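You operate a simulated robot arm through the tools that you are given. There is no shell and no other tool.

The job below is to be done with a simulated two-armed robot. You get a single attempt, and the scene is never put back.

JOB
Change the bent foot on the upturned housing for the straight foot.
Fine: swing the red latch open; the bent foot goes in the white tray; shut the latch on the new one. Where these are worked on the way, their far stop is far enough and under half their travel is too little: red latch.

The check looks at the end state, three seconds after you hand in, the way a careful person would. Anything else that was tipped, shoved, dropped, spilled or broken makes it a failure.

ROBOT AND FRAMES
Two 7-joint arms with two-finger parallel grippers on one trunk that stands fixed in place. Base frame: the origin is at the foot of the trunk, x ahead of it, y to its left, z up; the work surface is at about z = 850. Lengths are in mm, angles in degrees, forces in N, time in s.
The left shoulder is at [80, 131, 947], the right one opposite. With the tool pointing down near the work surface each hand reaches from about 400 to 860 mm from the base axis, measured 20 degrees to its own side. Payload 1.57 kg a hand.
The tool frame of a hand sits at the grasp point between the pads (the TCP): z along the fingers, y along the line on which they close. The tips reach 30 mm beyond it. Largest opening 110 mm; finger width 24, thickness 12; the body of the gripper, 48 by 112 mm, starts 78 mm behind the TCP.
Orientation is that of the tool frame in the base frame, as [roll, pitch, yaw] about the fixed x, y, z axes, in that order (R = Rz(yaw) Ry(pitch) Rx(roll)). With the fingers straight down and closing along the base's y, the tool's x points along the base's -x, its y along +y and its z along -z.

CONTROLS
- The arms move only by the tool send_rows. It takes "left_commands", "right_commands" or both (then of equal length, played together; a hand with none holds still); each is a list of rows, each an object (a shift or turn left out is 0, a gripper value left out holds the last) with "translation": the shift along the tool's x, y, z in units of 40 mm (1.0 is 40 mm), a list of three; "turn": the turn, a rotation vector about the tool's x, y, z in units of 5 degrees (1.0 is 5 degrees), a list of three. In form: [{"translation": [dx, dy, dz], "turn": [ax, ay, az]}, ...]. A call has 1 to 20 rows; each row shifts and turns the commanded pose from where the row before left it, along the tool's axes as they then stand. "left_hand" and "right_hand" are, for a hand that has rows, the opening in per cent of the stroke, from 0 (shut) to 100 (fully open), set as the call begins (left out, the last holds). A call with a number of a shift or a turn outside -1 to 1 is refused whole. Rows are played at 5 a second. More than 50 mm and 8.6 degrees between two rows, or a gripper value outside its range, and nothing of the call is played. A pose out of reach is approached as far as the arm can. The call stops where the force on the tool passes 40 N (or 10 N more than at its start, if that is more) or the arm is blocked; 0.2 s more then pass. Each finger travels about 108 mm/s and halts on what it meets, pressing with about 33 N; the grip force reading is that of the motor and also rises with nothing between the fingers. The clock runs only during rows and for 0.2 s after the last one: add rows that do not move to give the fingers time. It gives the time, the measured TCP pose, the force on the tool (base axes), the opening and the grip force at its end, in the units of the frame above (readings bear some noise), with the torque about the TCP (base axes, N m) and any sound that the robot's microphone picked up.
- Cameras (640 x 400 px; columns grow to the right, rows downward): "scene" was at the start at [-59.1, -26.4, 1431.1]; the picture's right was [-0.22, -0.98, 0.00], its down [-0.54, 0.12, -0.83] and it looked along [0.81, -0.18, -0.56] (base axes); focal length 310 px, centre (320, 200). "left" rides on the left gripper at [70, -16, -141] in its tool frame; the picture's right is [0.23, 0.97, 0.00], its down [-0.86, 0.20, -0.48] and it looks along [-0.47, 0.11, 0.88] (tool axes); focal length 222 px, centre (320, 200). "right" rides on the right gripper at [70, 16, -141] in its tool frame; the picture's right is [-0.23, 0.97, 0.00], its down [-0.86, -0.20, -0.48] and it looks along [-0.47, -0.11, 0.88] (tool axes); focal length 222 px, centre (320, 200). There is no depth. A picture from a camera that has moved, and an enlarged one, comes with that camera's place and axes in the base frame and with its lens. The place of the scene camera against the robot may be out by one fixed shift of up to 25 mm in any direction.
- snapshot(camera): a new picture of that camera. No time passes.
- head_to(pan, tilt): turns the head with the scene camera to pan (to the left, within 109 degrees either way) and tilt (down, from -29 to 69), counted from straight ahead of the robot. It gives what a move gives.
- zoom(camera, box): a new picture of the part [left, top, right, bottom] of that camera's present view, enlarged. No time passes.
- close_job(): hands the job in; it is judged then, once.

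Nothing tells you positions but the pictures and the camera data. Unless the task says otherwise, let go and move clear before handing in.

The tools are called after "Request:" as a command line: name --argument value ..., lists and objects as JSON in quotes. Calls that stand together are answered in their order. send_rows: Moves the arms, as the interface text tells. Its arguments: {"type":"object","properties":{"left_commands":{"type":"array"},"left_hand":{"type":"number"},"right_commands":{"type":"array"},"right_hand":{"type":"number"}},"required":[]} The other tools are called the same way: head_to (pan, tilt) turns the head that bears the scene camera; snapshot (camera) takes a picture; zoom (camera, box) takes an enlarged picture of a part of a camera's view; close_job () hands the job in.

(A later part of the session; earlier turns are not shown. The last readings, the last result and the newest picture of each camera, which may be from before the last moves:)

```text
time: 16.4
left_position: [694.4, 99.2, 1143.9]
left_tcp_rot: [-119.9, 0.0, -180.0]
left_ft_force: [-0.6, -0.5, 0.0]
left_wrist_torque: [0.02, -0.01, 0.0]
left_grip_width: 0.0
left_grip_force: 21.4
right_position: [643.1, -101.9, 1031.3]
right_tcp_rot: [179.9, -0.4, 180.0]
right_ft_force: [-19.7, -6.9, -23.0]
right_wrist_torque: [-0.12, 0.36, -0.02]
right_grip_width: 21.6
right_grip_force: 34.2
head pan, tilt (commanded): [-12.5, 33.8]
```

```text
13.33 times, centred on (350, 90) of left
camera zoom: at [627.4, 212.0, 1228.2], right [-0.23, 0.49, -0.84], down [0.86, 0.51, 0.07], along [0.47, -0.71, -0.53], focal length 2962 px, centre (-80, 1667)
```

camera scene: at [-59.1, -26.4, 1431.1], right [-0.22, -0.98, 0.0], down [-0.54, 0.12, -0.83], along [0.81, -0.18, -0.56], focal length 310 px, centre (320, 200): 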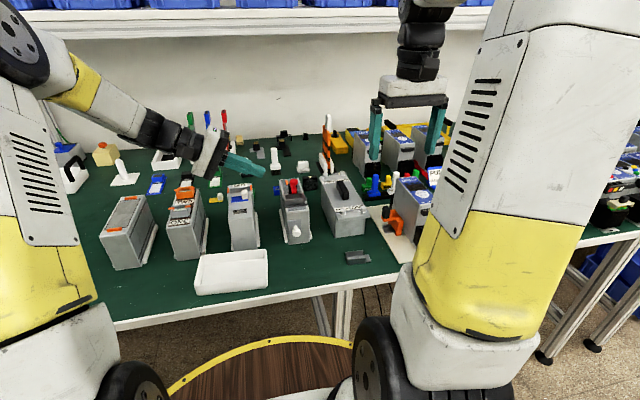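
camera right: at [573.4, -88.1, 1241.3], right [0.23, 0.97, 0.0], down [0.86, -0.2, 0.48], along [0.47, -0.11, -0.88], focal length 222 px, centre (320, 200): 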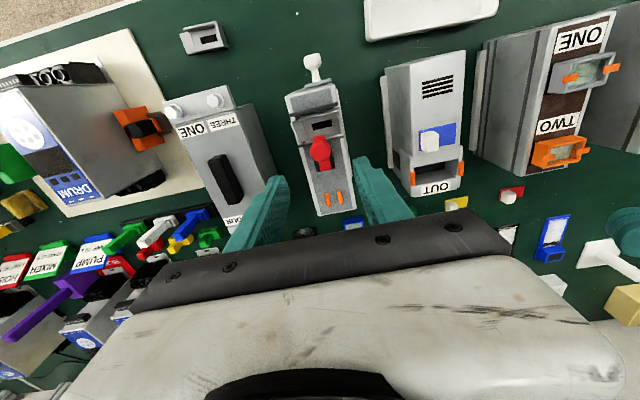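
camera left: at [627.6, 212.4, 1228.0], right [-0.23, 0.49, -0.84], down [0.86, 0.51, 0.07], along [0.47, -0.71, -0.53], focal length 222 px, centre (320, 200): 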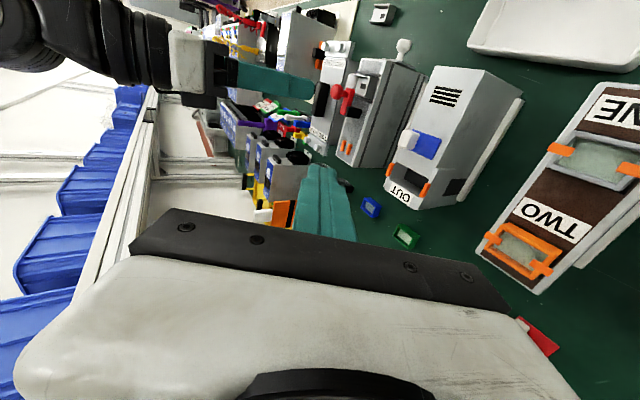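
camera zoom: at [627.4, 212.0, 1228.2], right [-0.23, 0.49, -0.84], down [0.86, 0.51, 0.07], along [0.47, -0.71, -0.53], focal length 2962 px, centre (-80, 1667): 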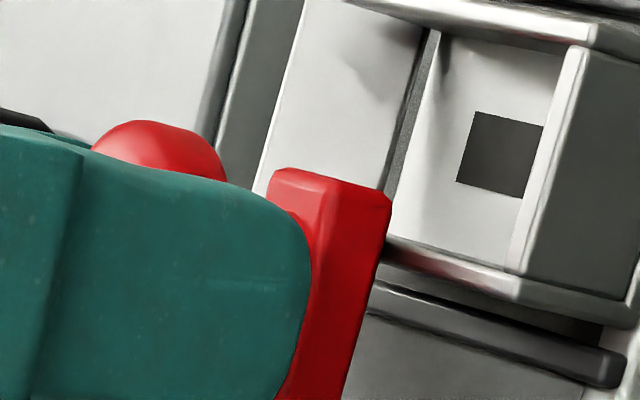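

The pads slipped up the knob at about 30 N while the lever stayed put. I'll re-grip deeper and test the sideways swing properly in both directions.

Request:
send_rows --right_commands '[{"translation": [0, 0, 0]}, {"translation": [0, 0, 0]}, {"translation": [0.08, -0.02, 0]}]' --right_hand 40

Request:
send_rows --right_commands '[{"translation": [0, 0, 0.15]}, {"translation": [0, 0, 0.15]}, {"translation": [0, 0, 0]}]'

Request:
zoom --camera "right" --box '[260, 100, 380, 220]'

Request:
zoom --camera "left" --box '[310, 65, 370, 110]'

```text
time: 17.2
left_position: [695.2, 99.5, 1143.2]
left_tcp_rot: [-120.0, 0.1, 180.0]
left_ft_force: [0.4, -0.6, 0.5]
left_wrist_torque: [-0.04, 0.0, 0.0]
left_grip_width: 0.0
left_grip_force: 21.3
right_position: [642.5, -102.6, 1034.8]
right_tcp_rot: [-180.0, 0.0, 180.0]
right_ft_force: [-1.1, 0.6, -0.6]
right_wrist_torque: [0.03, 0.03, -0.01]
right_grip_width: 44.2
right_grip_force: 0.0
head pan, tilt (commanded): [-12.5, 33.8]
```

```text
time: 18.0
left_position: [694.9, 98.5, 1143.6]
left_tcp_rot: [-120.0, 0.0, 179.9]
left_ft_force: [0.3, -0.5, -0.6]
left_wrist_torque: [-0.01, -0.01, -0.01]
left_grip_width: 0.0
left_grip_force: 21.1
right_position: [641.7, -101.8, 1021.2]
right_tcp_rot: [179.9, 0.0, 179.9]
right_ft_force: [0.3, -0.2, -0.7]
right_wrist_torque: [0.02, 0.01, 0.0]
right_grip_width: 44.1
right_grip_force: 0.0
head pan, tilt (commanded): [-12.5, 33.8]
```

```text
3.33 times, centred on (320, 160) of right
camera zoom: at [573.0, -87.0, 1161.4], right [0.23, 0.97, 0.0], down [0.86, -0.2, 0.48], along [0.47, -0.11, -0.88], focal length 740 px, centre (320, 333)
```

zoom: 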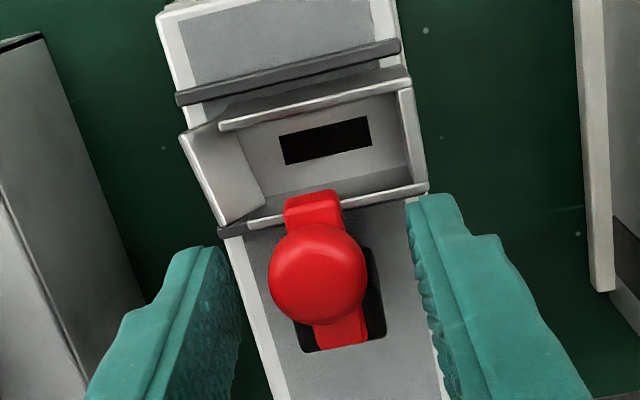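

```text
8.89 times, centred on (340, 88) of left
camera zoom: at [627.6, 212.3, 1228.0], right [-0.23, 0.49, -0.84], down [0.86, 0.51, 0.07], along [0.47, -0.71, -0.53], focal length 1974 px, centre (142, 1200)
```

zoom: 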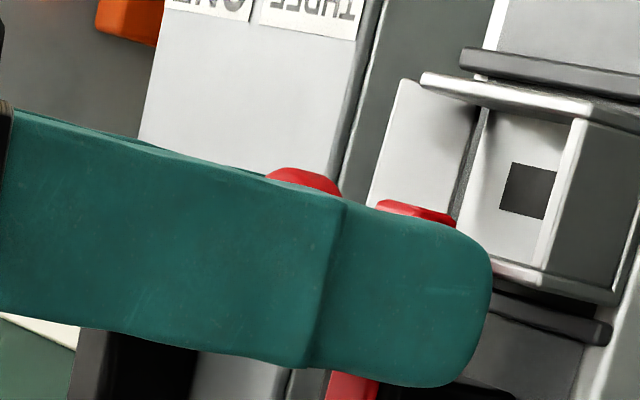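

Request:
send_rows --right_commands '[{"translation": [0, 0, 0]}, {"translation": [0, 0, 0]}, {"translation": [0, 0, 0]}]' --right_hand 0

Request:
send_rows --right_commands '[{"translation": [0, -0.06, 0]}, {"translation": [0, -0.06, 0]}, {"translation": [0, 0, 0]}]'

Request:
zoom --camera "right" --box '[260, 100, 380, 220]'

```text
time: 18.8
left_position: [696.1, 99.0, 1142.9]
left_tcp_rot: [-120.1, 0.0, 179.9]
left_ft_force: [-1.1, 0.3, -0.1]
left_wrist_torque: [0.01, -0.01, 0.01]
left_grip_width: 0.0
left_grip_force: 21.1
right_position: [641.5, -103.1, 1020.1]
right_tcp_rot: [-179.9, 0.1, -179.9]
right_ft_force: [-1.5, 0.2, -1.2]
right_wrist_torque: [0.02, -0.01, -0.01]
right_grip_width: 21.2
right_grip_force: 34.6
head pan, tilt (commanded): [-12.5, 33.8]
```

```text
time: 19.6
left_position: [695.3, 99.5, 1144.2]
left_tcp_rot: [-119.9, 0.1, 180.0]
left_ft_force: [0.4, -0.4, 0.7]
left_wrist_torque: [-0.03, -0.01, -0.01]
left_grip_width: 0.0
left_grip_force: 21.5
right_position: [640.7, -106.4, 1019.6]
right_tcp_rot: [180.0, -0.1, -179.9]
right_ft_force: [-5.3, 14.6, -3.5]
right_wrist_torque: [0.19, 0.12, 0.28]
right_grip_width: 21.3
right_grip_force: 34.7
head pan, tilt (commanded): [-12.5, 33.8]
```

```text
3.33 times, centred on (320, 160) of right
camera zoom: at [572.4, -90.0, 1161.6], right [0.23, 0.97, 0.0], down [0.86, -0.2, 0.48], along [0.46, -0.11, -0.88], focal length 740 px, centre (320, 333)
```

zoom: 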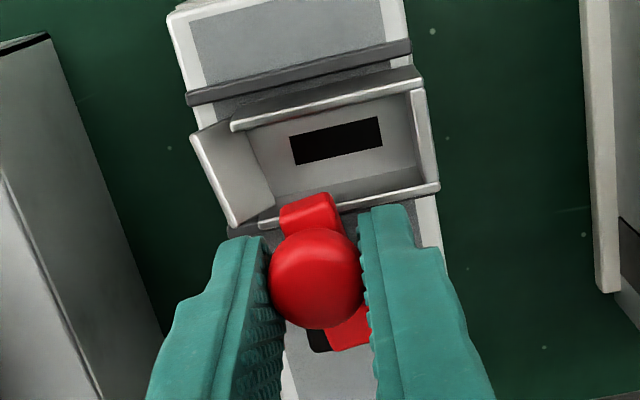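

The knob moved sideways and the lever turned with it: the latch is a swivel about a vertical pivot near (662.5, -103), opening toward -y. I'll loosen, raise the tips above the lever, align the hand to the lever and re-grip.

Request:
send_rows --right_commands '[{"translation": [0, 0, 0]}, {"translation": [0, 0.03, -0.14], "turn": [0, 0, -0.9]}, {"translation": [0, 0, 0], "turn": [0, 0, -0.9]}, {"translation": [0, 0, 0]}]' --right_hand 30

Request:
zoom --camera "right" --box '[260, 100, 380, 220]'

Request:
zoom --camera "left" --box '[310, 65, 370, 110]'

```text
time: 20.6
left_position: [695.9, 99.4, 1142.8]
left_tcp_rot: [-120.0, 0.0, 180.0]
left_ft_force: [0.3, 0.6, 0.7]
left_wrist_torque: [-0.04, -0.01, 0.0]
left_grip_width: 0.0
left_grip_force: 21.2
right_position: [640.7, -106.2, 1026.4]
right_tcp_rot: [180.0, 0.1, -171.0]
right_ft_force: [0.0, -0.5, 0.1]
right_wrist_torque: [-0.04, -0.03, -0.01]
right_grip_width: 33.0
right_grip_force: 0.1
head pan, tilt (commanded): [-12.5, 33.8]
```

```text
3.33 times, centred on (320, 160) of right
camera zoom: at [571.3, -102.0, 1167.3], right [0.07, 1.0, 0.0], down [0.88, -0.06, 0.48], along [0.48, -0.03, -0.88], focal length 740 px, centre (320, 333)
```

zoom: 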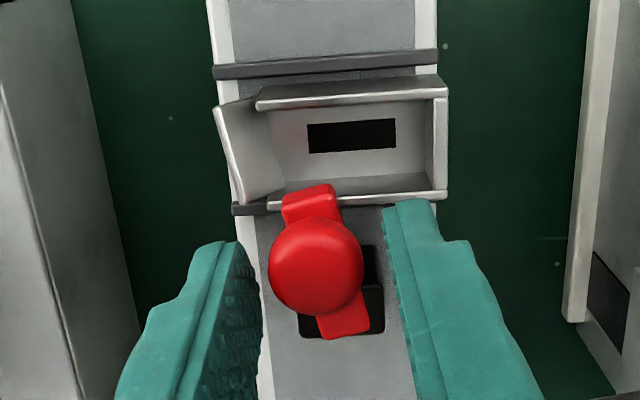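

```text
8.89 times, centred on (340, 88) of left
camera zoom: at [627.6, 212.3, 1228.0], right [-0.23, 0.49, -0.84], down [0.86, 0.51, 0.07], along [0.47, -0.71, -0.53], focal length 1974 px, centre (142, 1200)
```

zoom: 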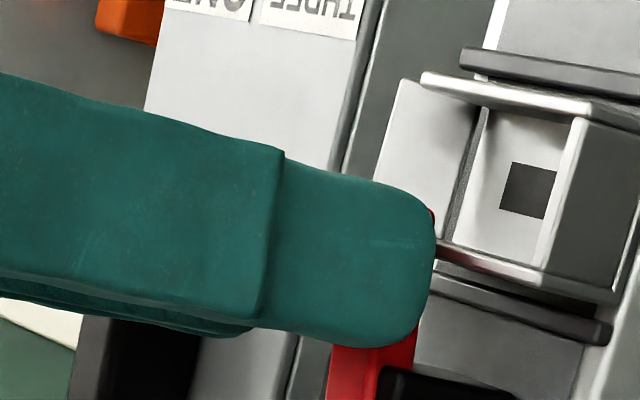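

The lever is now about 10° open and the hand is aligned with it. I'll close on the knob and swing it round the pivot, turning the hand with it.

Request:
send_rows --right_commands '[{"translation": [0, 0, 0]}, {"translation": [0, 0, 0]}]' --right_hand 0

Request:
send_rows --right_commands '[{"translation": [-0.0022, -0.05, 0], "turn": [0, 0, -1]}, {"translation": [-0.0022, -0.05, 0], "turn": [0, 0, -1]}, {"translation": [-0.0022, -0.05, 0], "turn": [0, 0, -1]}, {"translation": [-0.0022, -0.05, 0], "turn": [0, 0, -1]}]'

Request:
zoom --camera "scene" --box '[262, 160, 334, 205]'

Request:
zoom --camera "right" --box '[260, 100, 380, 220]'

```text
time: 21.2
left_position: [696.1, 99.7, 1142.7]
left_tcp_rot: [-119.9, 0.1, -179.9]
left_ft_force: [0.0, 0.3, -0.1]
left_wrist_torque: [-0.01, 0.01, -0.02]
left_grip_width: 0.3
left_grip_force: 22.0
right_position: [641.0, -107.0, 1028.2]
right_tcp_rot: [-180.0, 0.0, -170.9]
right_ft_force: [-0.8, 0.6, 0.8]
right_wrist_torque: [-0.01, 0.09, -0.03]
right_grip_width: 21.4
right_grip_force: 34.7
head pan, tilt (commanded): [-12.5, 33.8]
```

```text
time: 22.2
left_position: [695.2, 100.2, 1143.5]
left_tcp_rot: [-120.0, 0.0, -180.0]
left_ft_force: [0.0, 0.1, 0.0]
left_wrist_torque: [-0.02, -0.01, 0.05]
left_grip_width: 0.0
left_grip_force: 21.2
right_position: [644.4, -112.9, 1028.2]
right_tcp_rot: [180.0, 0.1, -150.9]
right_ft_force: [0.2, 1.9, -1.1]
right_wrist_torque: [0.21, -0.18, 0.03]
right_grip_width: 21.1
right_grip_force: 34.7
head pan, tilt (commanded): [-12.5, 33.8]
```

```text
8.89 times, centred on (298, 182) of scene
camera zoom: at [-58.9, -26.2, 1431.1], right [-0.22, -0.98, 0.0], down [-0.54, 0.12, -0.83], along [0.81, -0.18, -0.56], focal length 2756 px, centre (516, 356)
```

zoom: 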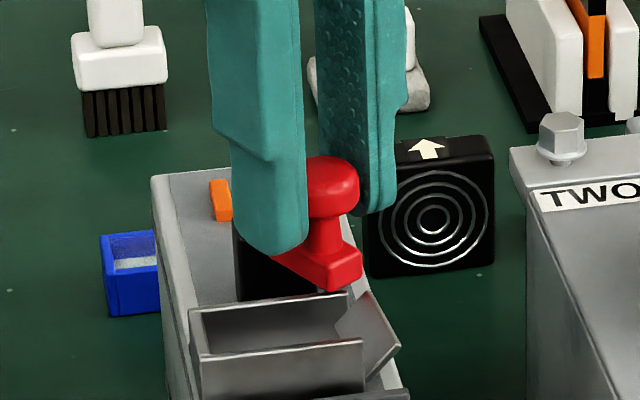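

```text
3.33 times, centred on (320, 160) of right
camera zoom: at [576.5, -133.4, 1167.3], right [-0.28, 0.96, 0.0], down [0.84, 0.24, 0.48], along [0.46, 0.13, -0.88], focal length 740 px, centre (320, 333)
```

zoom: 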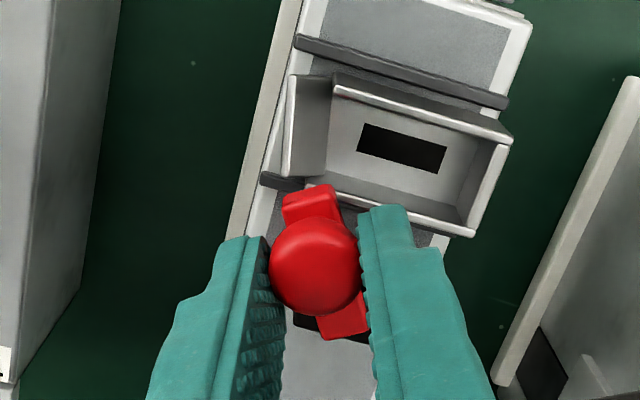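

The latch is swinging smoothly with almost no load, now about 30° open. I'll continue round.

Request:
send_rows --right_commands '[{"translation": [-0.0022, -0.05, 0], "turn": [0, 0, -1]}, {"translation": [-0.0022, -0.05, 0], "turn": [0, 0, -1]}, {"translation": [-0.0022, -0.05, 0], "turn": [0, 0, -1]}, {"translation": [-0.0022, -0.05, 0], "turn": [0, 0, -1]}, {"translation": [-0.0022, -0.05, 0], "turn": [0, 0, -1]}, {"translation": [-0.0022, -0.05, 0], "turn": [0, 0, -1]}, {"translation": [-0.0022, -0.05, 0], "turn": [0, 0, -1]}, {"translation": [-0.0022, -0.05, 0], "turn": [0, 0, -1]}]'

Request:
zoom --camera "scene" --box '[262, 160, 334, 205]'

Request:
zoom --camera "right" --box '[260, 100, 380, 220]'

```text
time: 24.0
left_position: [696.2, 99.2, 1142.7]
left_tcp_rot: [-120.0, 0.0, -180.0]
left_ft_force: [-0.3, -0.1, 0.1]
left_wrist_torque: [0.02, -0.01, 0.01]
left_grip_width: 0.0
left_grip_force: 21.3
right_position: [655.5, -122.4, 1027.1]
right_tcp_rot: [179.9, 0.0, -110.9]
right_ft_force: [-1.0, 13.6, -2.8]
right_wrist_torque: [0.17, 0.03, 0.1]
right_grip_width: 21.5
right_grip_force: 34.6
head pan, tilt (commanded): [-12.5, 33.8]
```

```text
8.89 times, centred on (298, 182) of scene
camera zoom: at [-58.9, -25.7, 1431.1], right [-0.22, -0.98, 0.0], down [-0.54, 0.12, -0.83], along [0.81, -0.18, -0.56], focal length 2756 px, centre (516, 356)
```

zoom: 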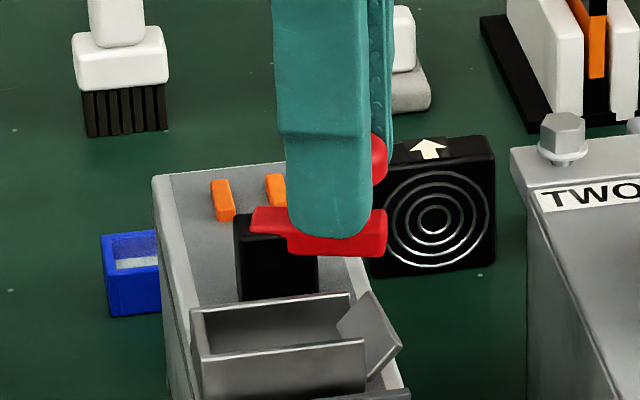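

```text
3.33 times, centred on (320, 160) of right
camera zoom: at [617.2, -182.4, 1167.2], right [-0.83, 0.56, 0.0], down [0.49, 0.73, 0.48], along [0.27, 0.4, -0.88], focal length 740 px, centre (320, 333)
```

zoom: 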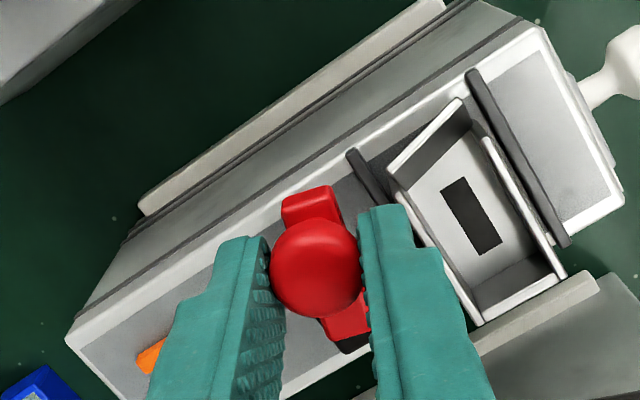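

The latch is about 70° open. I'll trim slightly toward the pivot and keep swinging until it meets its stop.

Request:
send_rows --right_commands '[{"translation": [-0.02, -0.05, 0], "turn": [0, 0, -1]}, {"translation": [-0.015, -0.05, 0], "turn": [0, 0, -1]}, {"translation": [-0.0022, -0.05, 0], "turn": [0, 0, -1]}, {"translation": [-0.0022, -0.05, 0], "turn": [0, 0, -1]}]'

Request:
zoom --camera "scene" --box '[262, 160, 334, 205]'

Request:
zoom --camera "right" --box '[260, 100, 380, 220]'

```text
time: 25.0
left_position: [696.9, 98.8, 1142.7]
left_tcp_rot: [-120.0, 0.0, -179.9]
left_ft_force: [0.1, -0.1, 0.0]
left_wrist_torque: [0.05, 0.0, 0.0]
left_grip_width: 0.1
left_grip_force: 21.3
right_position: [664.6, -123.5, 1027.5]
right_tcp_rot: [179.9, 0.0, -90.9]
right_ft_force: [-5.3, 14.9, -5.3]
right_wrist_torque: [0.34, 0.07, 0.04]
right_grip_width: 21.3
right_grip_force: 34.7
head pan, tilt (commanded): [-12.5, 33.8]
```

```text
8.89 times, centred on (298, 182) of scene
camera zoom: at [-59.0, -25.7, 1431.1], right [-0.22, -0.98, 0.0], down [-0.54, 0.12, -0.83], along [0.81, -0.18, -0.56], focal length 2756 px, centre (516, 356)
```

zoom: 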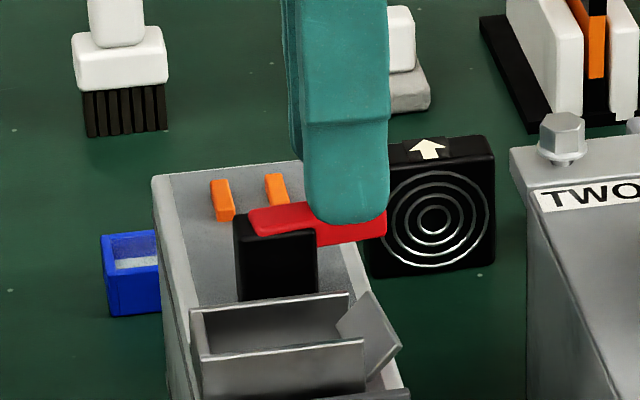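

```text
3.33 times, centred on (320, 160) of right
camera zoom: at [647.7, -193.1, 1167.3], right [-0.97, 0.24, 0.0], down [0.21, 0.85, 0.48], along [0.11, 0.46, -0.88], focal length 740 px, centre (320, 333)
```

zoom: 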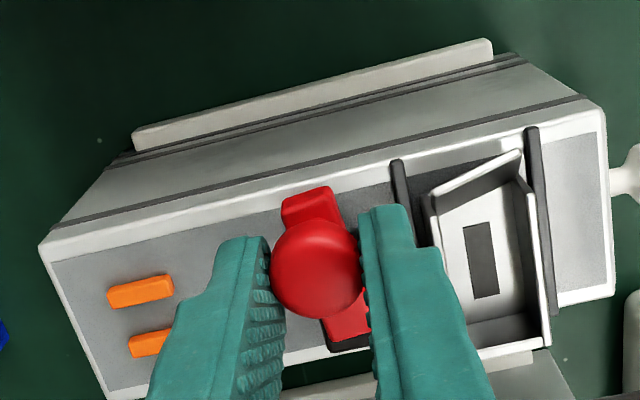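

The latch is at about 90° now. I'll nudge on a little to see whether this is the stop.

Request:
send_rows --right_commands '[{"translation": [-0.02, -0.05, 0], "turn": [0, 0, -1]}, {"translation": [-0.015, -0.05, 0], "turn": [0, 0, -1]}, {"translation": [0, 0, 0]}]'

Request:
zoom --camera "right" --box '[260, 100, 380, 220]'

```text
time: 25.8
left_position: [694.3, 99.0, 1143.2]
left_tcp_rot: [-120.0, 0.1, -180.0]
left_ft_force: [0.2, -0.8, 0.1]
left_wrist_torque: [0.02, 0.01, 0.01]
left_grip_width: 0.0
left_grip_force: 21.2
right_position: [666.8, -122.7, 1027.1]
right_tcp_rot: [179.9, 0.0, -80.9]
right_ft_force: [-10.5, 9.3, -8.0]
right_wrist_torque: [0.11, 0.15, 0.12]
right_grip_width: 21.5
right_grip_force: 34.3
head pan, tilt (commanded): [-12.5, 33.8]
```

```text
3.33 times, centred on (320, 160) of right
camera zoom: at [664.3, -194.4, 1167.4], right [-1.0, 0.07, 0.0], down [0.06, 0.88, 0.48], along [0.03, 0.48, -0.88], focal length 740 px, centre (320, 333)
```

zoom: 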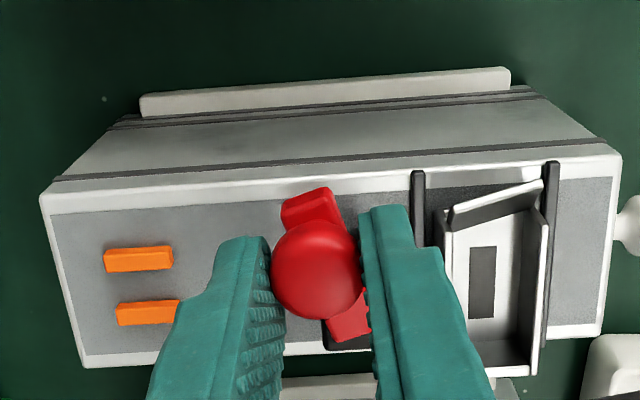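

Request:
send_rows --right_commands '[{"translation": [-0.01, -0.05, 0], "turn": [0, 0, -1]}, {"translation": [-0.01, -0.05, 0], "turn": [0, 0, -1]}, {"translation": [0, 0, 0]}]'

Request:
zoom --camera "right" --box '[260, 100, 380, 220]'

Request:
zoom --camera "scene" --box '[262, 160, 334, 205]'

```text
time: 26.6
left_position: [695.5, 99.3, 1143.4]
left_tcp_rot: [-120.0, 0.0, 180.0]
left_ft_force: [0.7, 0.1, -0.1]
left_wrist_torque: [0.01, 0.0, 0.06]
left_grip_width: 0.0
left_grip_force: 21.2
right_position: [671.9, -121.8, 1026.7]
right_tcp_rot: [179.9, 0.0, -71.0]
right_ft_force: [-12.6, 8.1, -11.8]
right_wrist_torque: [0.17, 0.15, 0.15]
right_grip_width: 21.6
right_grip_force: 34.6
head pan, tilt (commanded): [-12.5, 33.8]
```

```text
3.33 times, centred on (320, 160) of right
camera zoom: at [680.8, -192.8, 1167.3], right [-0.99, -0.1, 0.0], down [-0.09, 0.87, 0.48], along [-0.05, 0.48, -0.88], focal length 740 px, centre (320, 333)
```

zoom: 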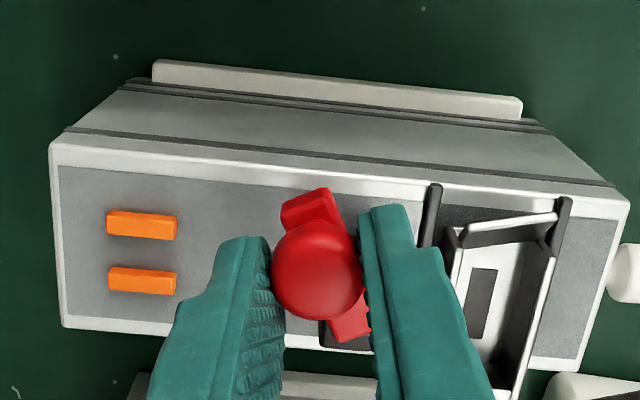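

```text
8.89 times, centred on (298, 182) of scene
camera zoom: at [-59.1, -26.1, 1431.1], right [-0.22, -0.98, 0.0], down [-0.54, 0.12, -0.83], along [0.81, -0.18, -0.56], focal length 2756 px, centre (516, 356)
```

zoom: 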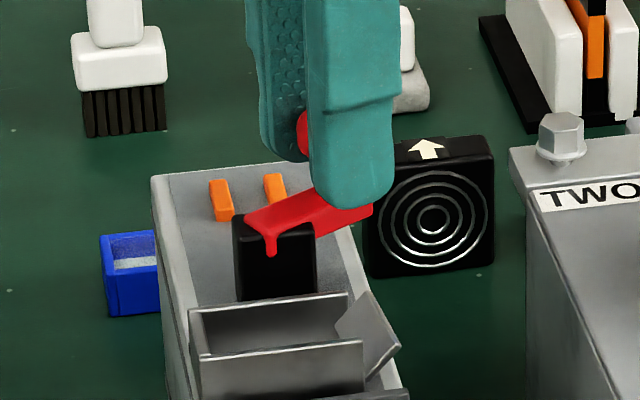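

The lever keeps turning past 90° (now roughly 105°) with a steady modest load. I'll release to clear the built-up strain and look at where the lever rests.

Request:
send_rows --right_commands '[{"translation": [0, 0, 0]}, {"translation": [0, 0, 0]}, {"translation": [0, 0, -0.5]}, {"translation": [0, 0, -0.5]}, {"translation": [0, 0, 0]}]' --right_hand 35

Request:
zoom --camera "right" --box '[250, 60, 390, 200]'

Request:
zoom --camera "scene" --box '[262, 160, 334, 205]'

Request:
zoom --camera "left" --box '[310, 65, 390, 125]'

```text
time: 27.8
left_position: [695.5, 99.8, 1143.2]
left_tcp_rot: [-119.9, 0.1, -180.0]
left_ft_force: [-0.7, -0.1, 0.4]
left_wrist_torque: [0.0, 0.02, 0.0]
left_grip_width: 0.1
left_grip_force: 21.0
right_position: [671.4, -121.0, 1067.6]
right_tcp_rot: [180.0, 0.0, -71.0]
right_ft_force: [0.2, -0.7, 0.2]
right_wrist_torque: [0.0, -0.01, 0.0]
right_grip_width: 38.4
right_grip_force: 0.0
head pan, tilt (commanded): [-12.5, 33.8]
```

```text
2.86 times, centred on (320, 130) of right
camera zoom: at [680.9, -192.8, 1207.4], right [-0.99, -0.1, 0.0], down [-0.09, 0.87, 0.48], along [-0.05, 0.48, -0.88], focal length 635 px, centre (320, 400)
```

zoom: 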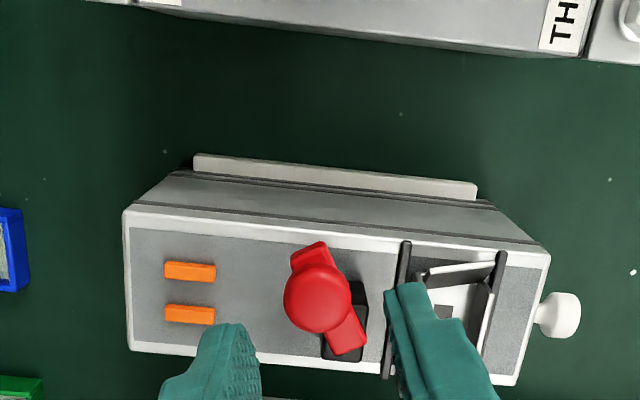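

```text
8.89 times, centred on (298, 182) of scene
camera zoom: at [-59.0, -26.3, 1431.1], right [-0.22, -0.98, 0.0], down [-0.54, 0.12, -0.83], along [0.81, -0.18, -0.56], focal length 2756 px, centre (516, 356)
```

zoom: 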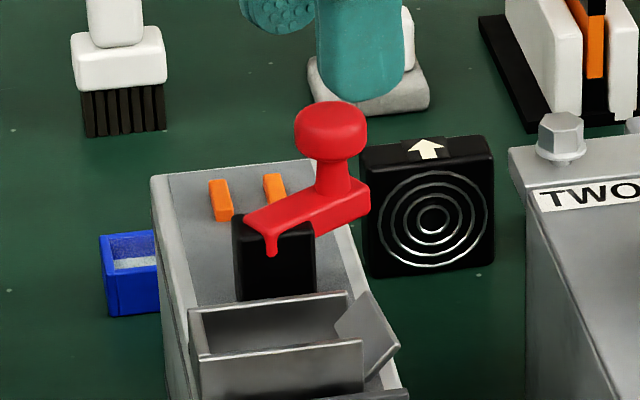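

```text
6.67 times, centred on (350, 95) of left
camera zoom: at [627.6, 212.3, 1228.0], right [-0.23, 0.49, -0.84], down [0.86, 0.51, 0.07], along [0.47, -0.71, -0.53], focal length 1481 px, centre (120, 900)
```

zoom: 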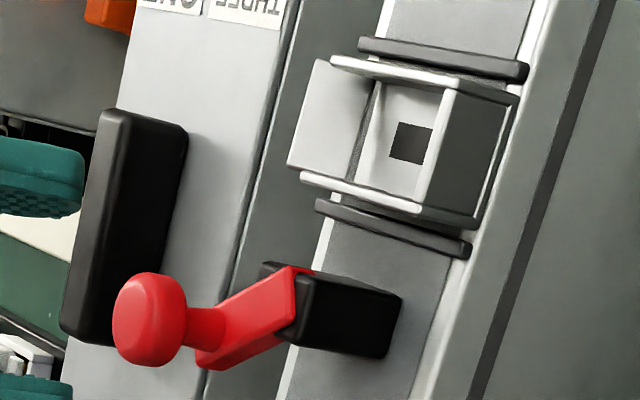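

The lever stays put at about 115–120°, well clear of the foot. I'll re-grip the knob there and press on a little to find the far stop.

Request:
send_rows --right_commands '[{"translation": [0, 0, 0.5], "turn": [0, 0, -0.8]}, {"translation": [0.04, 0, 0.5], "turn": [0, 0, -0.8]}, {"translation": [0, 0, 0]}]'

Request:
send_rows --right_commands '[{"translation": [0, 0, 0]}, {"translation": [0, 0, 0]}, {"translation": [0, 0, 0]}]' --right_hand 0

Request:
send_rows --right_commands '[{"translation": [-0.0022, -0.05, 0], "turn": [0, 0, -1]}, {"translation": [-0.0022, -0.05, 0], "turn": [0, 0, -1]}, {"translation": [0, 0, 0]}]'

Request:
zoom --camera "right" --box '[250, 80, 390, 220]'

Request:
zoom --camera "scene" --box '[262, 160, 334, 205]'

```text
time: 28.6
left_position: [695.0, 100.3, 1142.7]
left_tcp_rot: [-120.0, 0.0, -179.9]
left_ft_force: [-0.4, 0.0, -0.1]
left_wrist_torque: [-0.03, -0.01, 0.01]
left_grip_width: 0.1
left_grip_force: 21.8
right_position: [672.1, -123.9, 1026.1]
right_tcp_rot: [180.0, 0.1, -62.9]
right_ft_force: [-0.6, -0.2, 0.3]
right_wrist_torque: [-0.03, -0.05, 0.0]
right_grip_width: 38.6
right_grip_force: 0.1
head pan, tilt (commanded): [-12.5, 33.8]
```

```text
time: 29.4
left_position: [695.9, 99.2, 1142.9]
left_tcp_rot: [-120.0, 0.0, 180.0]
left_ft_force: [0.2, -0.9, -0.8]
left_wrist_torque: [0.03, 0.01, -0.01]
left_grip_width: 0.0
left_grip_force: 21.4
right_position: [672.6, -123.8, 1027.1]
right_tcp_rot: [180.0, 0.0, -63.0]
right_ft_force: [1.5, -0.1, -2.1]
right_wrist_torque: [-0.13, -0.09, -0.02]
right_grip_width: 21.2
right_grip_force: 34.4
head pan, tilt (commanded): [-12.5, 33.8]
```

```text
time: 30.2
left_position: [695.6, 98.8, 1141.9]
left_tcp_rot: [-119.9, 0.0, -180.0]
left_ft_force: [-0.7, 0.0, -0.6]
left_wrist_torque: [0.01, -0.01, 0.03]
left_grip_width: 0.0
left_grip_force: 21.9
right_position: [675.7, -120.8, 1026.6]
right_tcp_rot: [-180.0, 0.0, -53.0]
right_ft_force: [3.2, 1.1, -2.2]
right_wrist_torque: [0.02, -0.08, -0.07]
right_grip_width: 21.0
right_grip_force: 34.4
head pan, tilt (commanded): [-12.5, 33.8]
```

```text
2.86 times, centred on (320, 150) of right
camera zoom: at [706.7, -186.5, 1166.9], right [-0.91, -0.41, 0.0], down [-0.36, 0.8, 0.48], along [-0.19, 0.44, -0.88], focal length 635 px, centre (320, 343)
```

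zoom: 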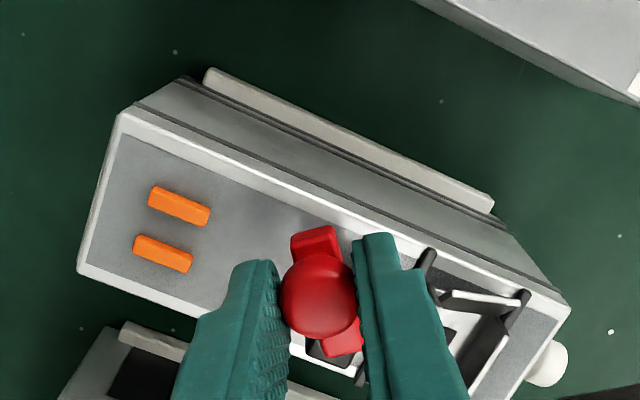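

```text
8.89 times, centred on (298, 182) of scene
camera zoom: at [-58.8, -26.3, 1431.1], right [-0.22, -0.98, 0.0], down [-0.54, 0.12, -0.83], along [0.81, -0.18, -0.56], focal length 2756 px, centre (516, 356)
```

zoom: 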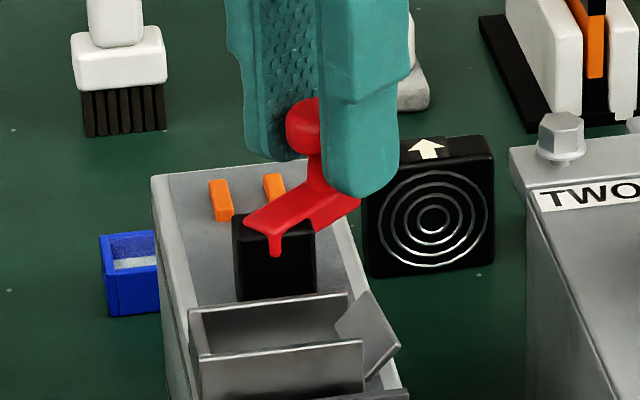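

It's still turning freely, so the travel is longer than I thought. I'll keep swinging in small batches toward the orange marks.

Request:
send_rows --right_commands '[{"translation": [-0.0022, -0.05, 0], "turn": [0, 0, -1]}, {"translation": [-0.0022, -0.05, 0], "turn": [0, 0, -1]}, {"translation": [-0.0022, -0.05, 0], "turn": [0, 0, -1]}, {"translation": [-0.0022, -0.05, 0], "turn": [0, 0, -1]}]'

Request:
zoom --camera "scene" --box '[262, 160, 334, 205]'

```text
time: 31.2
left_position: [696.3, 99.1, 1142.8]
left_tcp_rot: [-120.0, 0.0, -180.0]
left_ft_force: [0.1, -0.2, 0.1]
left_wrist_torque: [0.01, 0.01, 0.0]
left_grip_width: 0.0
left_grip_force: 21.6
right_position: [681.4, -115.3, 1026.3]
right_tcp_rot: [179.9, 0.0, -32.9]
right_ft_force: [5.8, 5.2, -7.5]
right_wrist_torque: [-0.03, -0.35, -0.19]
right_grip_width: 21.4
right_grip_force: 34.3
head pan, tilt (commanded): [-12.5, 33.8]
```

```text
8.89 times, centred on (298, 182) of scene
camera zoom: at [-58.5, -26.1, 1431.1], right [-0.22, -0.98, 0.0], down [-0.54, 0.12, -0.83], along [0.81, -0.18, -0.56], focal length 2756 px, centre (516, 356)
```

zoom: 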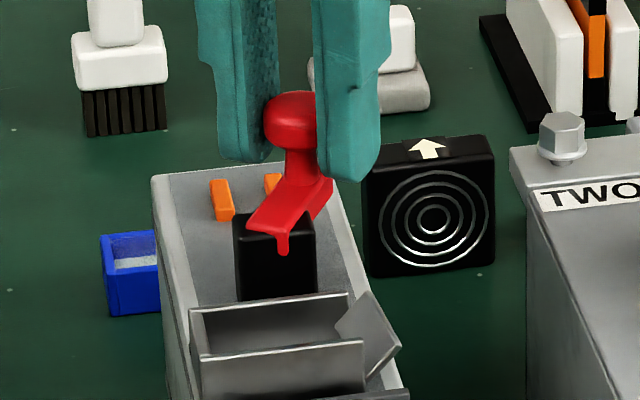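

Request:
send_rows --right_commands '[{"translation": [-0.0022, -0.05, 0], "turn": [0, 0, -1]}, {"translation": [-0.0022, -0.05, 0], "turn": [0, 0, -1]}, {"translation": [-0.0022, -0.05, 0], "turn": [0, 0, -1]}, {"translation": [-0.0022, -0.05, 0], "turn": [0, 0, -1]}]'

Request:
zoom --camera "scene" --box '[262, 160, 334, 205]'

Request:
snapshot --camera "scene"

```text
time: 32.2
left_position: [694.1, 98.3, 1143.7]
left_tcp_rot: [-120.1, -0.1, 180.0]
left_ft_force: [0.0, 0.0, -1.3]
left_wrist_torque: [-0.02, -0.01, -0.01]
left_grip_width: 0.0
left_grip_force: 21.6
right_position: [682.2, -114.2, 1028.1]
right_tcp_rot: [179.4, 0.3, -13.2]
right_ft_force: [-24.9, -32.2, 2.9]
right_wrist_torque: [-0.52, 0.31, -0.27]
right_grip_width: 21.5
right_grip_force: 34.3
head pan, tilt (commanded): [-12.5, 33.8]
```

```text
8.89 times, centred on (298, 182) of scene
camera zoom: at [-60.5, -27.9, 1431.1], right [-0.22, -0.98, 0.0], down [-0.54, 0.12, -0.83], along [0.81, -0.18, -0.56], focal length 2756 px, centre (516, 356)
```

zoom: 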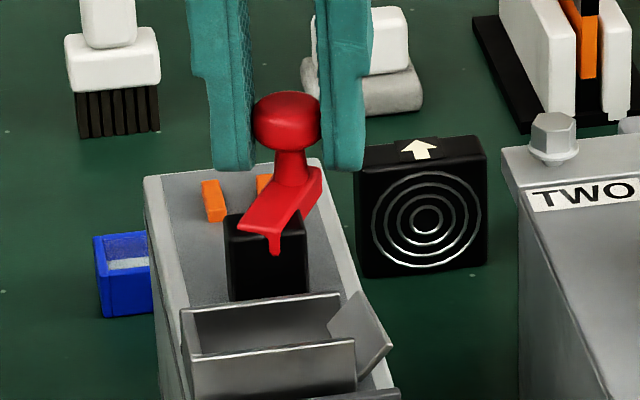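

```text
taken
camera scene: at [-60.5, -27.9, 1431.1], right [-0.22, -0.98, 0.0], down [-0.54, 0.12, -0.83], along [0.81, -0.18, -0.56], focal length 310 px, centre (320, 200)
```

scene: 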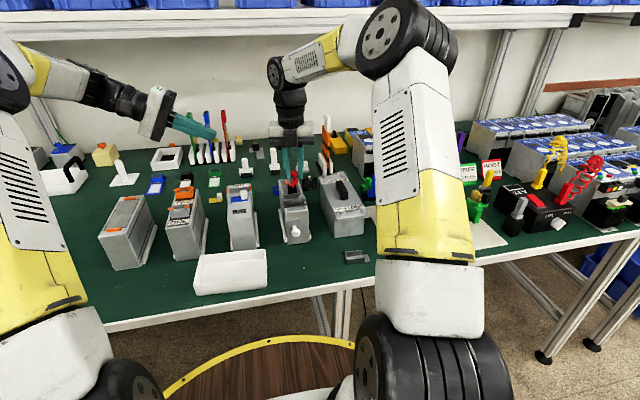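

The force jumped to about 40 N, so the far stop is reached at roughly 150°. I'll ease back just the excess command, then release and rise.

Request:
send_rows --right_commands '[{"translation": [-0.0022, 0.05, 0], "turn": [0, 0, 1]}, {"translation": [-0.0022, 0.05, 0], "turn": [0, 0, 1]}, {"translation": [-0.0022, 0.04, 0], "turn": [0, 0, 0.8]}, {"translation": [0, 0, 0]}]'

Request:
send_rows --right_commands '[{"translation": [0, 0, 0]}, {"translation": [0, 0, 0]}, {"translation": [0, 0, -0.5]}, {"translation": [0, 0, -1]}, {"translation": [0, 0, -1]}, {"translation": [0, 0, 0]}]' --right_hand 35

Request:
zoom --camera "scene" --box '[262, 160, 334, 205]'

Request:
snapshot --camera "right"

```text
time: 33.2
left_position: [696.8, 98.3, 1142.8]
left_tcp_rot: [-120.1, 0.0, 179.9]
left_ft_force: [-0.6, -0.5, -0.1]
left_wrist_torque: [0.03, 0.03, 0.0]
left_grip_width: 0.0
left_grip_force: 20.9
right_position: [683.6, -115.8, 1027.1]
right_tcp_rot: [-180.0, -0.2, -27.1]
right_ft_force: [4.9, -27.5, 2.5]
right_wrist_torque: [-0.5, -0.08, 0.24]
right_grip_width: 21.3
right_grip_force: 34.9
head pan, tilt (commanded): [-12.5, 33.8]
```

```text
time: 34.6
left_position: [695.6, 98.8, 1142.8]
left_tcp_rot: [-120.1, 0.0, -180.0]
left_ft_force: [0.2, -0.9, 0.5]
left_wrist_torque: [0.02, 0.01, -0.01]
left_grip_width: 0.0
left_grip_force: 21.5
right_position: [682.3, -112.4, 1126.9]
right_tcp_rot: [179.9, 0.0, -27.0]
right_ft_force: [0.4, 0.9, 0.1]
right_wrist_torque: [0.02, 0.0, 0.02]
right_grip_width: 38.4
right_grip_force: 0.0
head pan, tilt (commanded): [-12.5, 33.8]
```

```text
8.89 times, centred on (298, 182) of scene
camera zoom: at [-59.0, -26.3, 1431.1], right [-0.22, -0.98, 0.0], down [-0.54, 0.12, -0.83], along [0.81, -0.18, -0.56], focal length 2756 px, centre (516, 356)
```

zoom: 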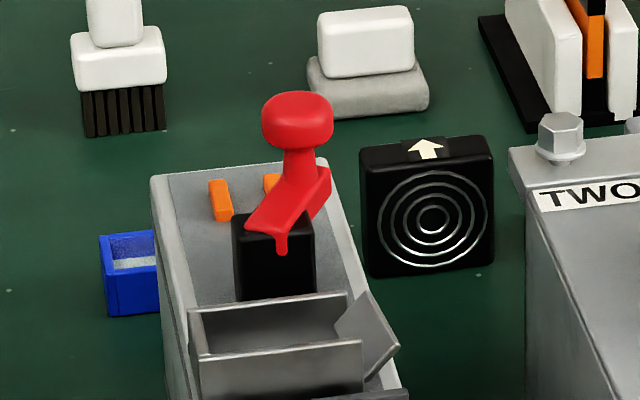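

```text
taken
camera right: at [739.3, -158.9, 1267.8], right [-0.64, -0.76, 0.0], down [-0.67, 0.57, 0.48], along [-0.37, 0.31, -0.88], focal length 222 px, centre (320, 200)
```

right: 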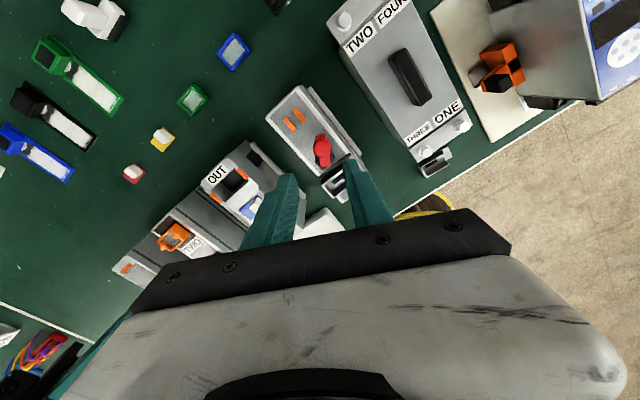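

The latch is fully open at its stop and the housing hasn't moved. Next I'll send the left arm out to the left and turn the right hand so its fingers close along x, above the bent foot.

Request:
send_rows --left_commands '[{"translation": [0.734, 0.234, -0.699]}, {"translation": [0.734, 0.234, -0.699]}, {"translation": [0.734, 0.234, -0.699]}, {"translation": [0.734, 0.234, -0.699]}, {"translation": [0.734, 0.234, -0.699]}, {"translation": [0.734, 0.234, -0.699]}, {"translation": [0.734, 0.234, -0.699]}, {"translation": [0.734, 0.234, -0.699]}, {"turn": [-1, 0, 0]}, {"turn": [-1, 0, 0]}, {"turn": [-1, 0, 0]}, {"turn": [-1, 0, 0]}, {"turn": [-1, 0, 0]}, {"turn": [-1, 0, 0]}, {"turn": [-1, 0, 0]}, {"turn": [-1, 0, 0]}, {"turn": [-1, 0, 0]}, {"turn": [-1, 0, 0]}, {"turn": [-1, 0, 0]}, {"turn": [-1, 0, 0]}]' --right_commands '[{"turn": [0, 0, 0.97]}, {"turn": [0, 0, 0.97]}, {"turn": [0, 0, 0.97]}, {"turn": [0, 0, 0.97]}, {"turn": [0, 0, 0.97]}, {"turn": [0, 0, 0.97]}, {"turn": [0, 0, 0.97]}, {"turn": [0, 0, 0.97]}, {"turn": [0, 0, 0.97]}, {"turn": [0, 0, 0.97]}, {"turn": [0, 0, 0.97]}, {"turn": [0, 0, 0.97]}, {"turn": [0, 0, 0.96]}, {"translation": [-0.125, 0.617, 0.29]}, {"translation": [-0.125, 0.617, 0.29]}, {"translation": [-0.125, 0.617, 0.29]}, {"translation": [0, 0, 0]}, {"translation": [0, 0, 0]}, {"translation": [0, 0, 0]}, {"translation": [0, 0, 0]}]'

Request:
snapshot --camera "right"

Request:
snapshot --camera "scene"

Request:
snapshot --camera "left"

```text
time: 38.8
left_position: [458.9, 331.2, 1189.7]
left_tcp_rot: [179.8, 0.0, -180.0]
left_ft_force: [0.3, 0.4, -0.9]
left_wrist_torque: [-0.01, -0.01, -0.03]
left_grip_width: 0.0
left_grip_force: 21.3
right_position: [607.2, -96.2, 1093.0]
right_tcp_rot: [180.0, 0.0, -89.9]
right_ft_force: [0.3, 0.7, 0.2]
right_wrist_torque: [-0.03, -0.01, -0.02]
right_grip_width: 38.7
right_grip_force: 0.0
head pan, tilt (commanded): [-12.5, 33.8]
```

```text
taken
camera right: at [593.2, -167.3, 1232.7], right [-0.97, 0.23, 0.0], down [0.2, 0.86, 0.48], along [0.11, 0.47, -0.88], focal length 222 px, centre (320, 200)
```

right: 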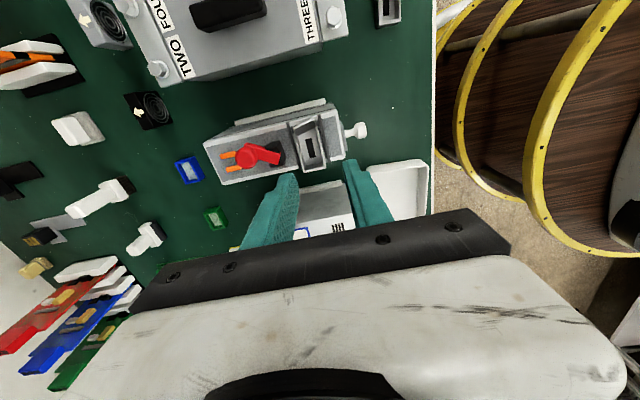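

```text
taken
camera scene: at [-59.0, -26.2, 1431.1], right [-0.22, -0.98, 0.0], down [-0.54, 0.12, -0.83], along [0.81, -0.18, -0.56], focal length 310 px, centre (320, 200)
```

scene: 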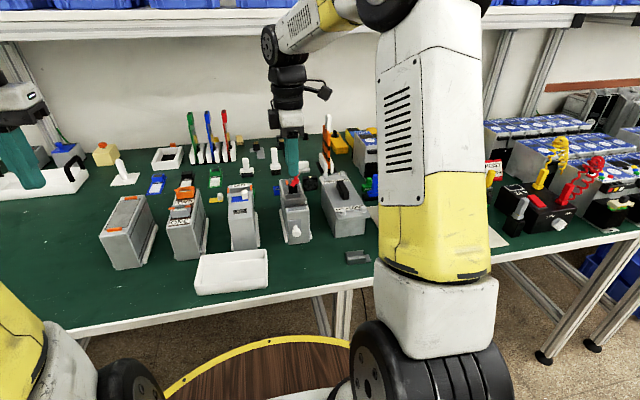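

```text
taken
camera left: at [390.6, 313.5, 1331.7], right [-0.23, 0.97, 0.0], down [0.85, 0.2, 0.48], along [0.47, 0.11, -0.88], focal length 222 px, centre (320, 200)
```

left: 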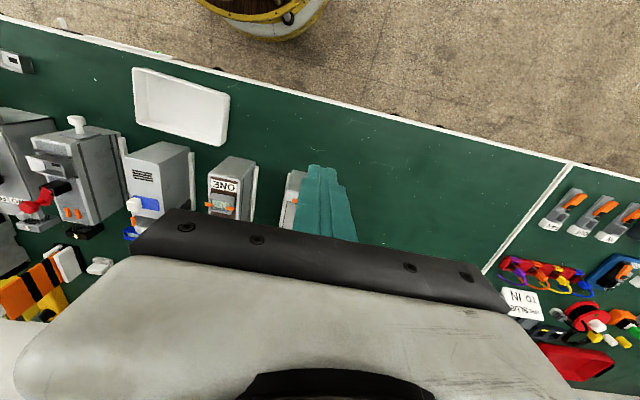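

The bent foot is in view below the right hand. I'll zoom in for exact wall and rail positions.

Request:
zoom --camera "right" --box '[260, 95, 370, 185]'

Request:
zoom --camera "right" --box '[285, 115, 341, 175]'

Request:
zoom --camera "left" --box '[120, 50, 240, 160]'

```text
4.44 times, centred on (315, 140) of right
camera zoom: at [593.2, -167.3, 1232.7], right [-0.97, 0.23, 0.0], down [0.2, 0.86, 0.48], along [0.11, 0.47, -0.88], focal length 987 px, centre (342, 467)
```

zoom: 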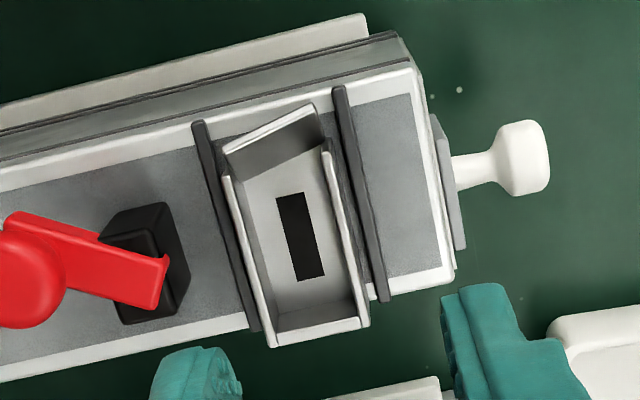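

```text
6.67 times, centred on (313, 145) of right
camera zoom: at [593.2, -167.3, 1232.7], right [-0.97, 0.23, 0.0], down [0.2, 0.86, 0.48], along [0.11, 0.47, -0.88], focal length 1481 px, centre (367, 567)
```

zoom: 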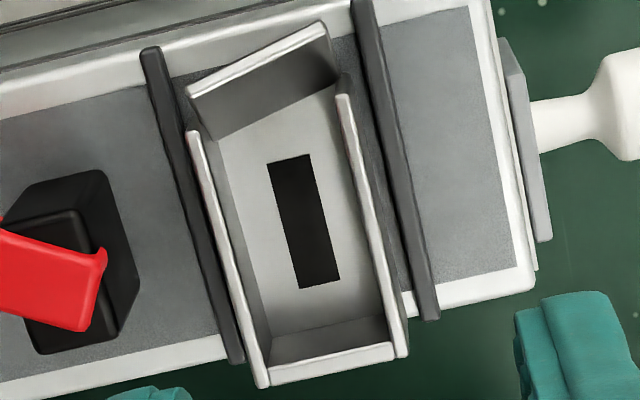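

```text
3.64 times, centred on (180, 105) of left
camera zoom: at [390.6, 313.5, 1331.7], right [-0.23, 0.97, 0.0], down [0.85, 0.2, 0.48], along [0.47, 0.11, -0.88], focal length 808 px, centre (829, 546)
```

zoom: 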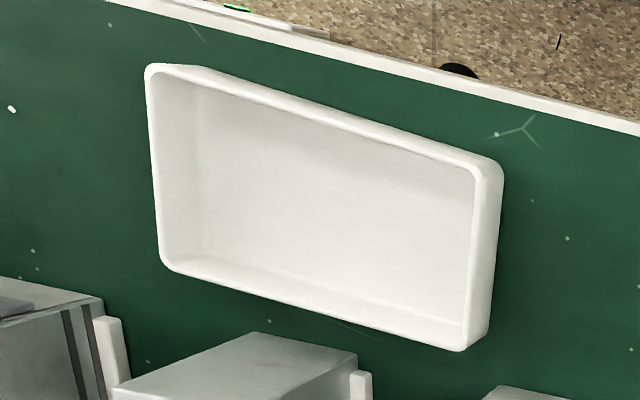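

The near (-x) foot wall is at x≈608 and the far one at x≈634, tops about z 980. I'll pinch the -x wall with one finger inside the foot, so I set a 16 mm opening and descend most of the way.

Request:
send_rows --right_commands '[{"translation": [0.02, 0, 0.5]}, {"translation": [0, 0, 0.8]}, {"translation": [0, 0, 0.4]}, {"translation": [0, 0, 0]}]' --right_hand 14.5

Request:
snapshot --camera "right"

Request:
zoom --camera "right" --box '[260, 105, 380, 195]'

Request:
zoom --camera "scene" --box '[262, 160, 334, 205]'

```text
time: 39.8
left_position: [458.3, 331.6, 1191.2]
left_tcp_rot: [-180.0, 0.0, -180.0]
left_ft_force: [0.1, 0.1, 0.4]
left_wrist_torque: [0.0, 0.02, -0.01]
left_grip_width: 0.2
left_grip_force: 21.8
right_position: [609.0, -98.7, 1024.5]
right_tcp_rot: [-180.0, 0.0, -90.0]
right_ft_force: [1.0, -0.2, 0.8]
right_wrist_torque: [-0.01, -0.01, -0.01]
right_grip_width: 16.0
right_grip_force: 0.0
head pan, tilt (commanded): [-12.5, 33.8]
```

```text
taken
camera right: at [593.0, -168.5, 1164.8], right [-0.97, 0.23, 0.0], down [0.2, 0.86, 0.48], along [0.11, 0.47, -0.88], focal length 222 px, centre (320, 200)
```

right: 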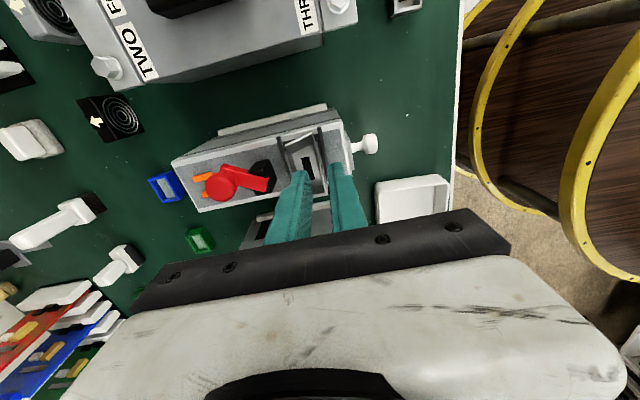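

```text
4.44 times, centred on (320, 150) of right
camera zoom: at [593.0, -168.5, 1164.8], right [-0.97, 0.23, 0.0], down [0.2, 0.86, 0.48], along [0.11, 0.47, -0.88], focal length 987 px, centre (320, 422)
```

zoom: 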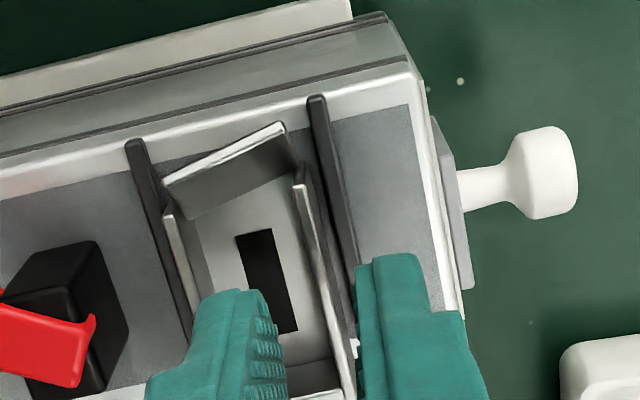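

```text
8.89 times, centred on (298, 182) of scene
camera zoom: at [-59.1, -26.3, 1431.1], right [-0.22, -0.98, 0.0], down [-0.54, 0.12, -0.83], along [0.81, -0.18, -0.56], focal length 2756 px, centre (516, 356)
```

zoom: 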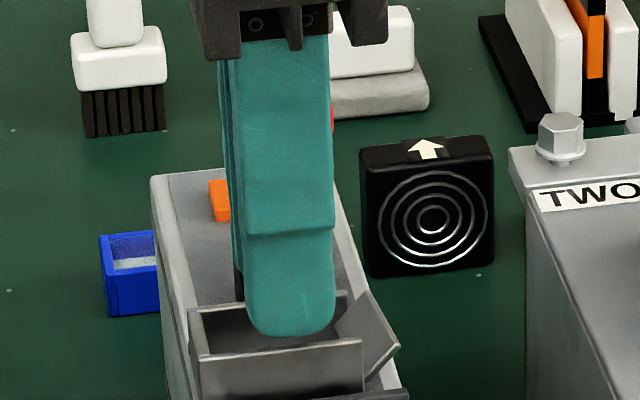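

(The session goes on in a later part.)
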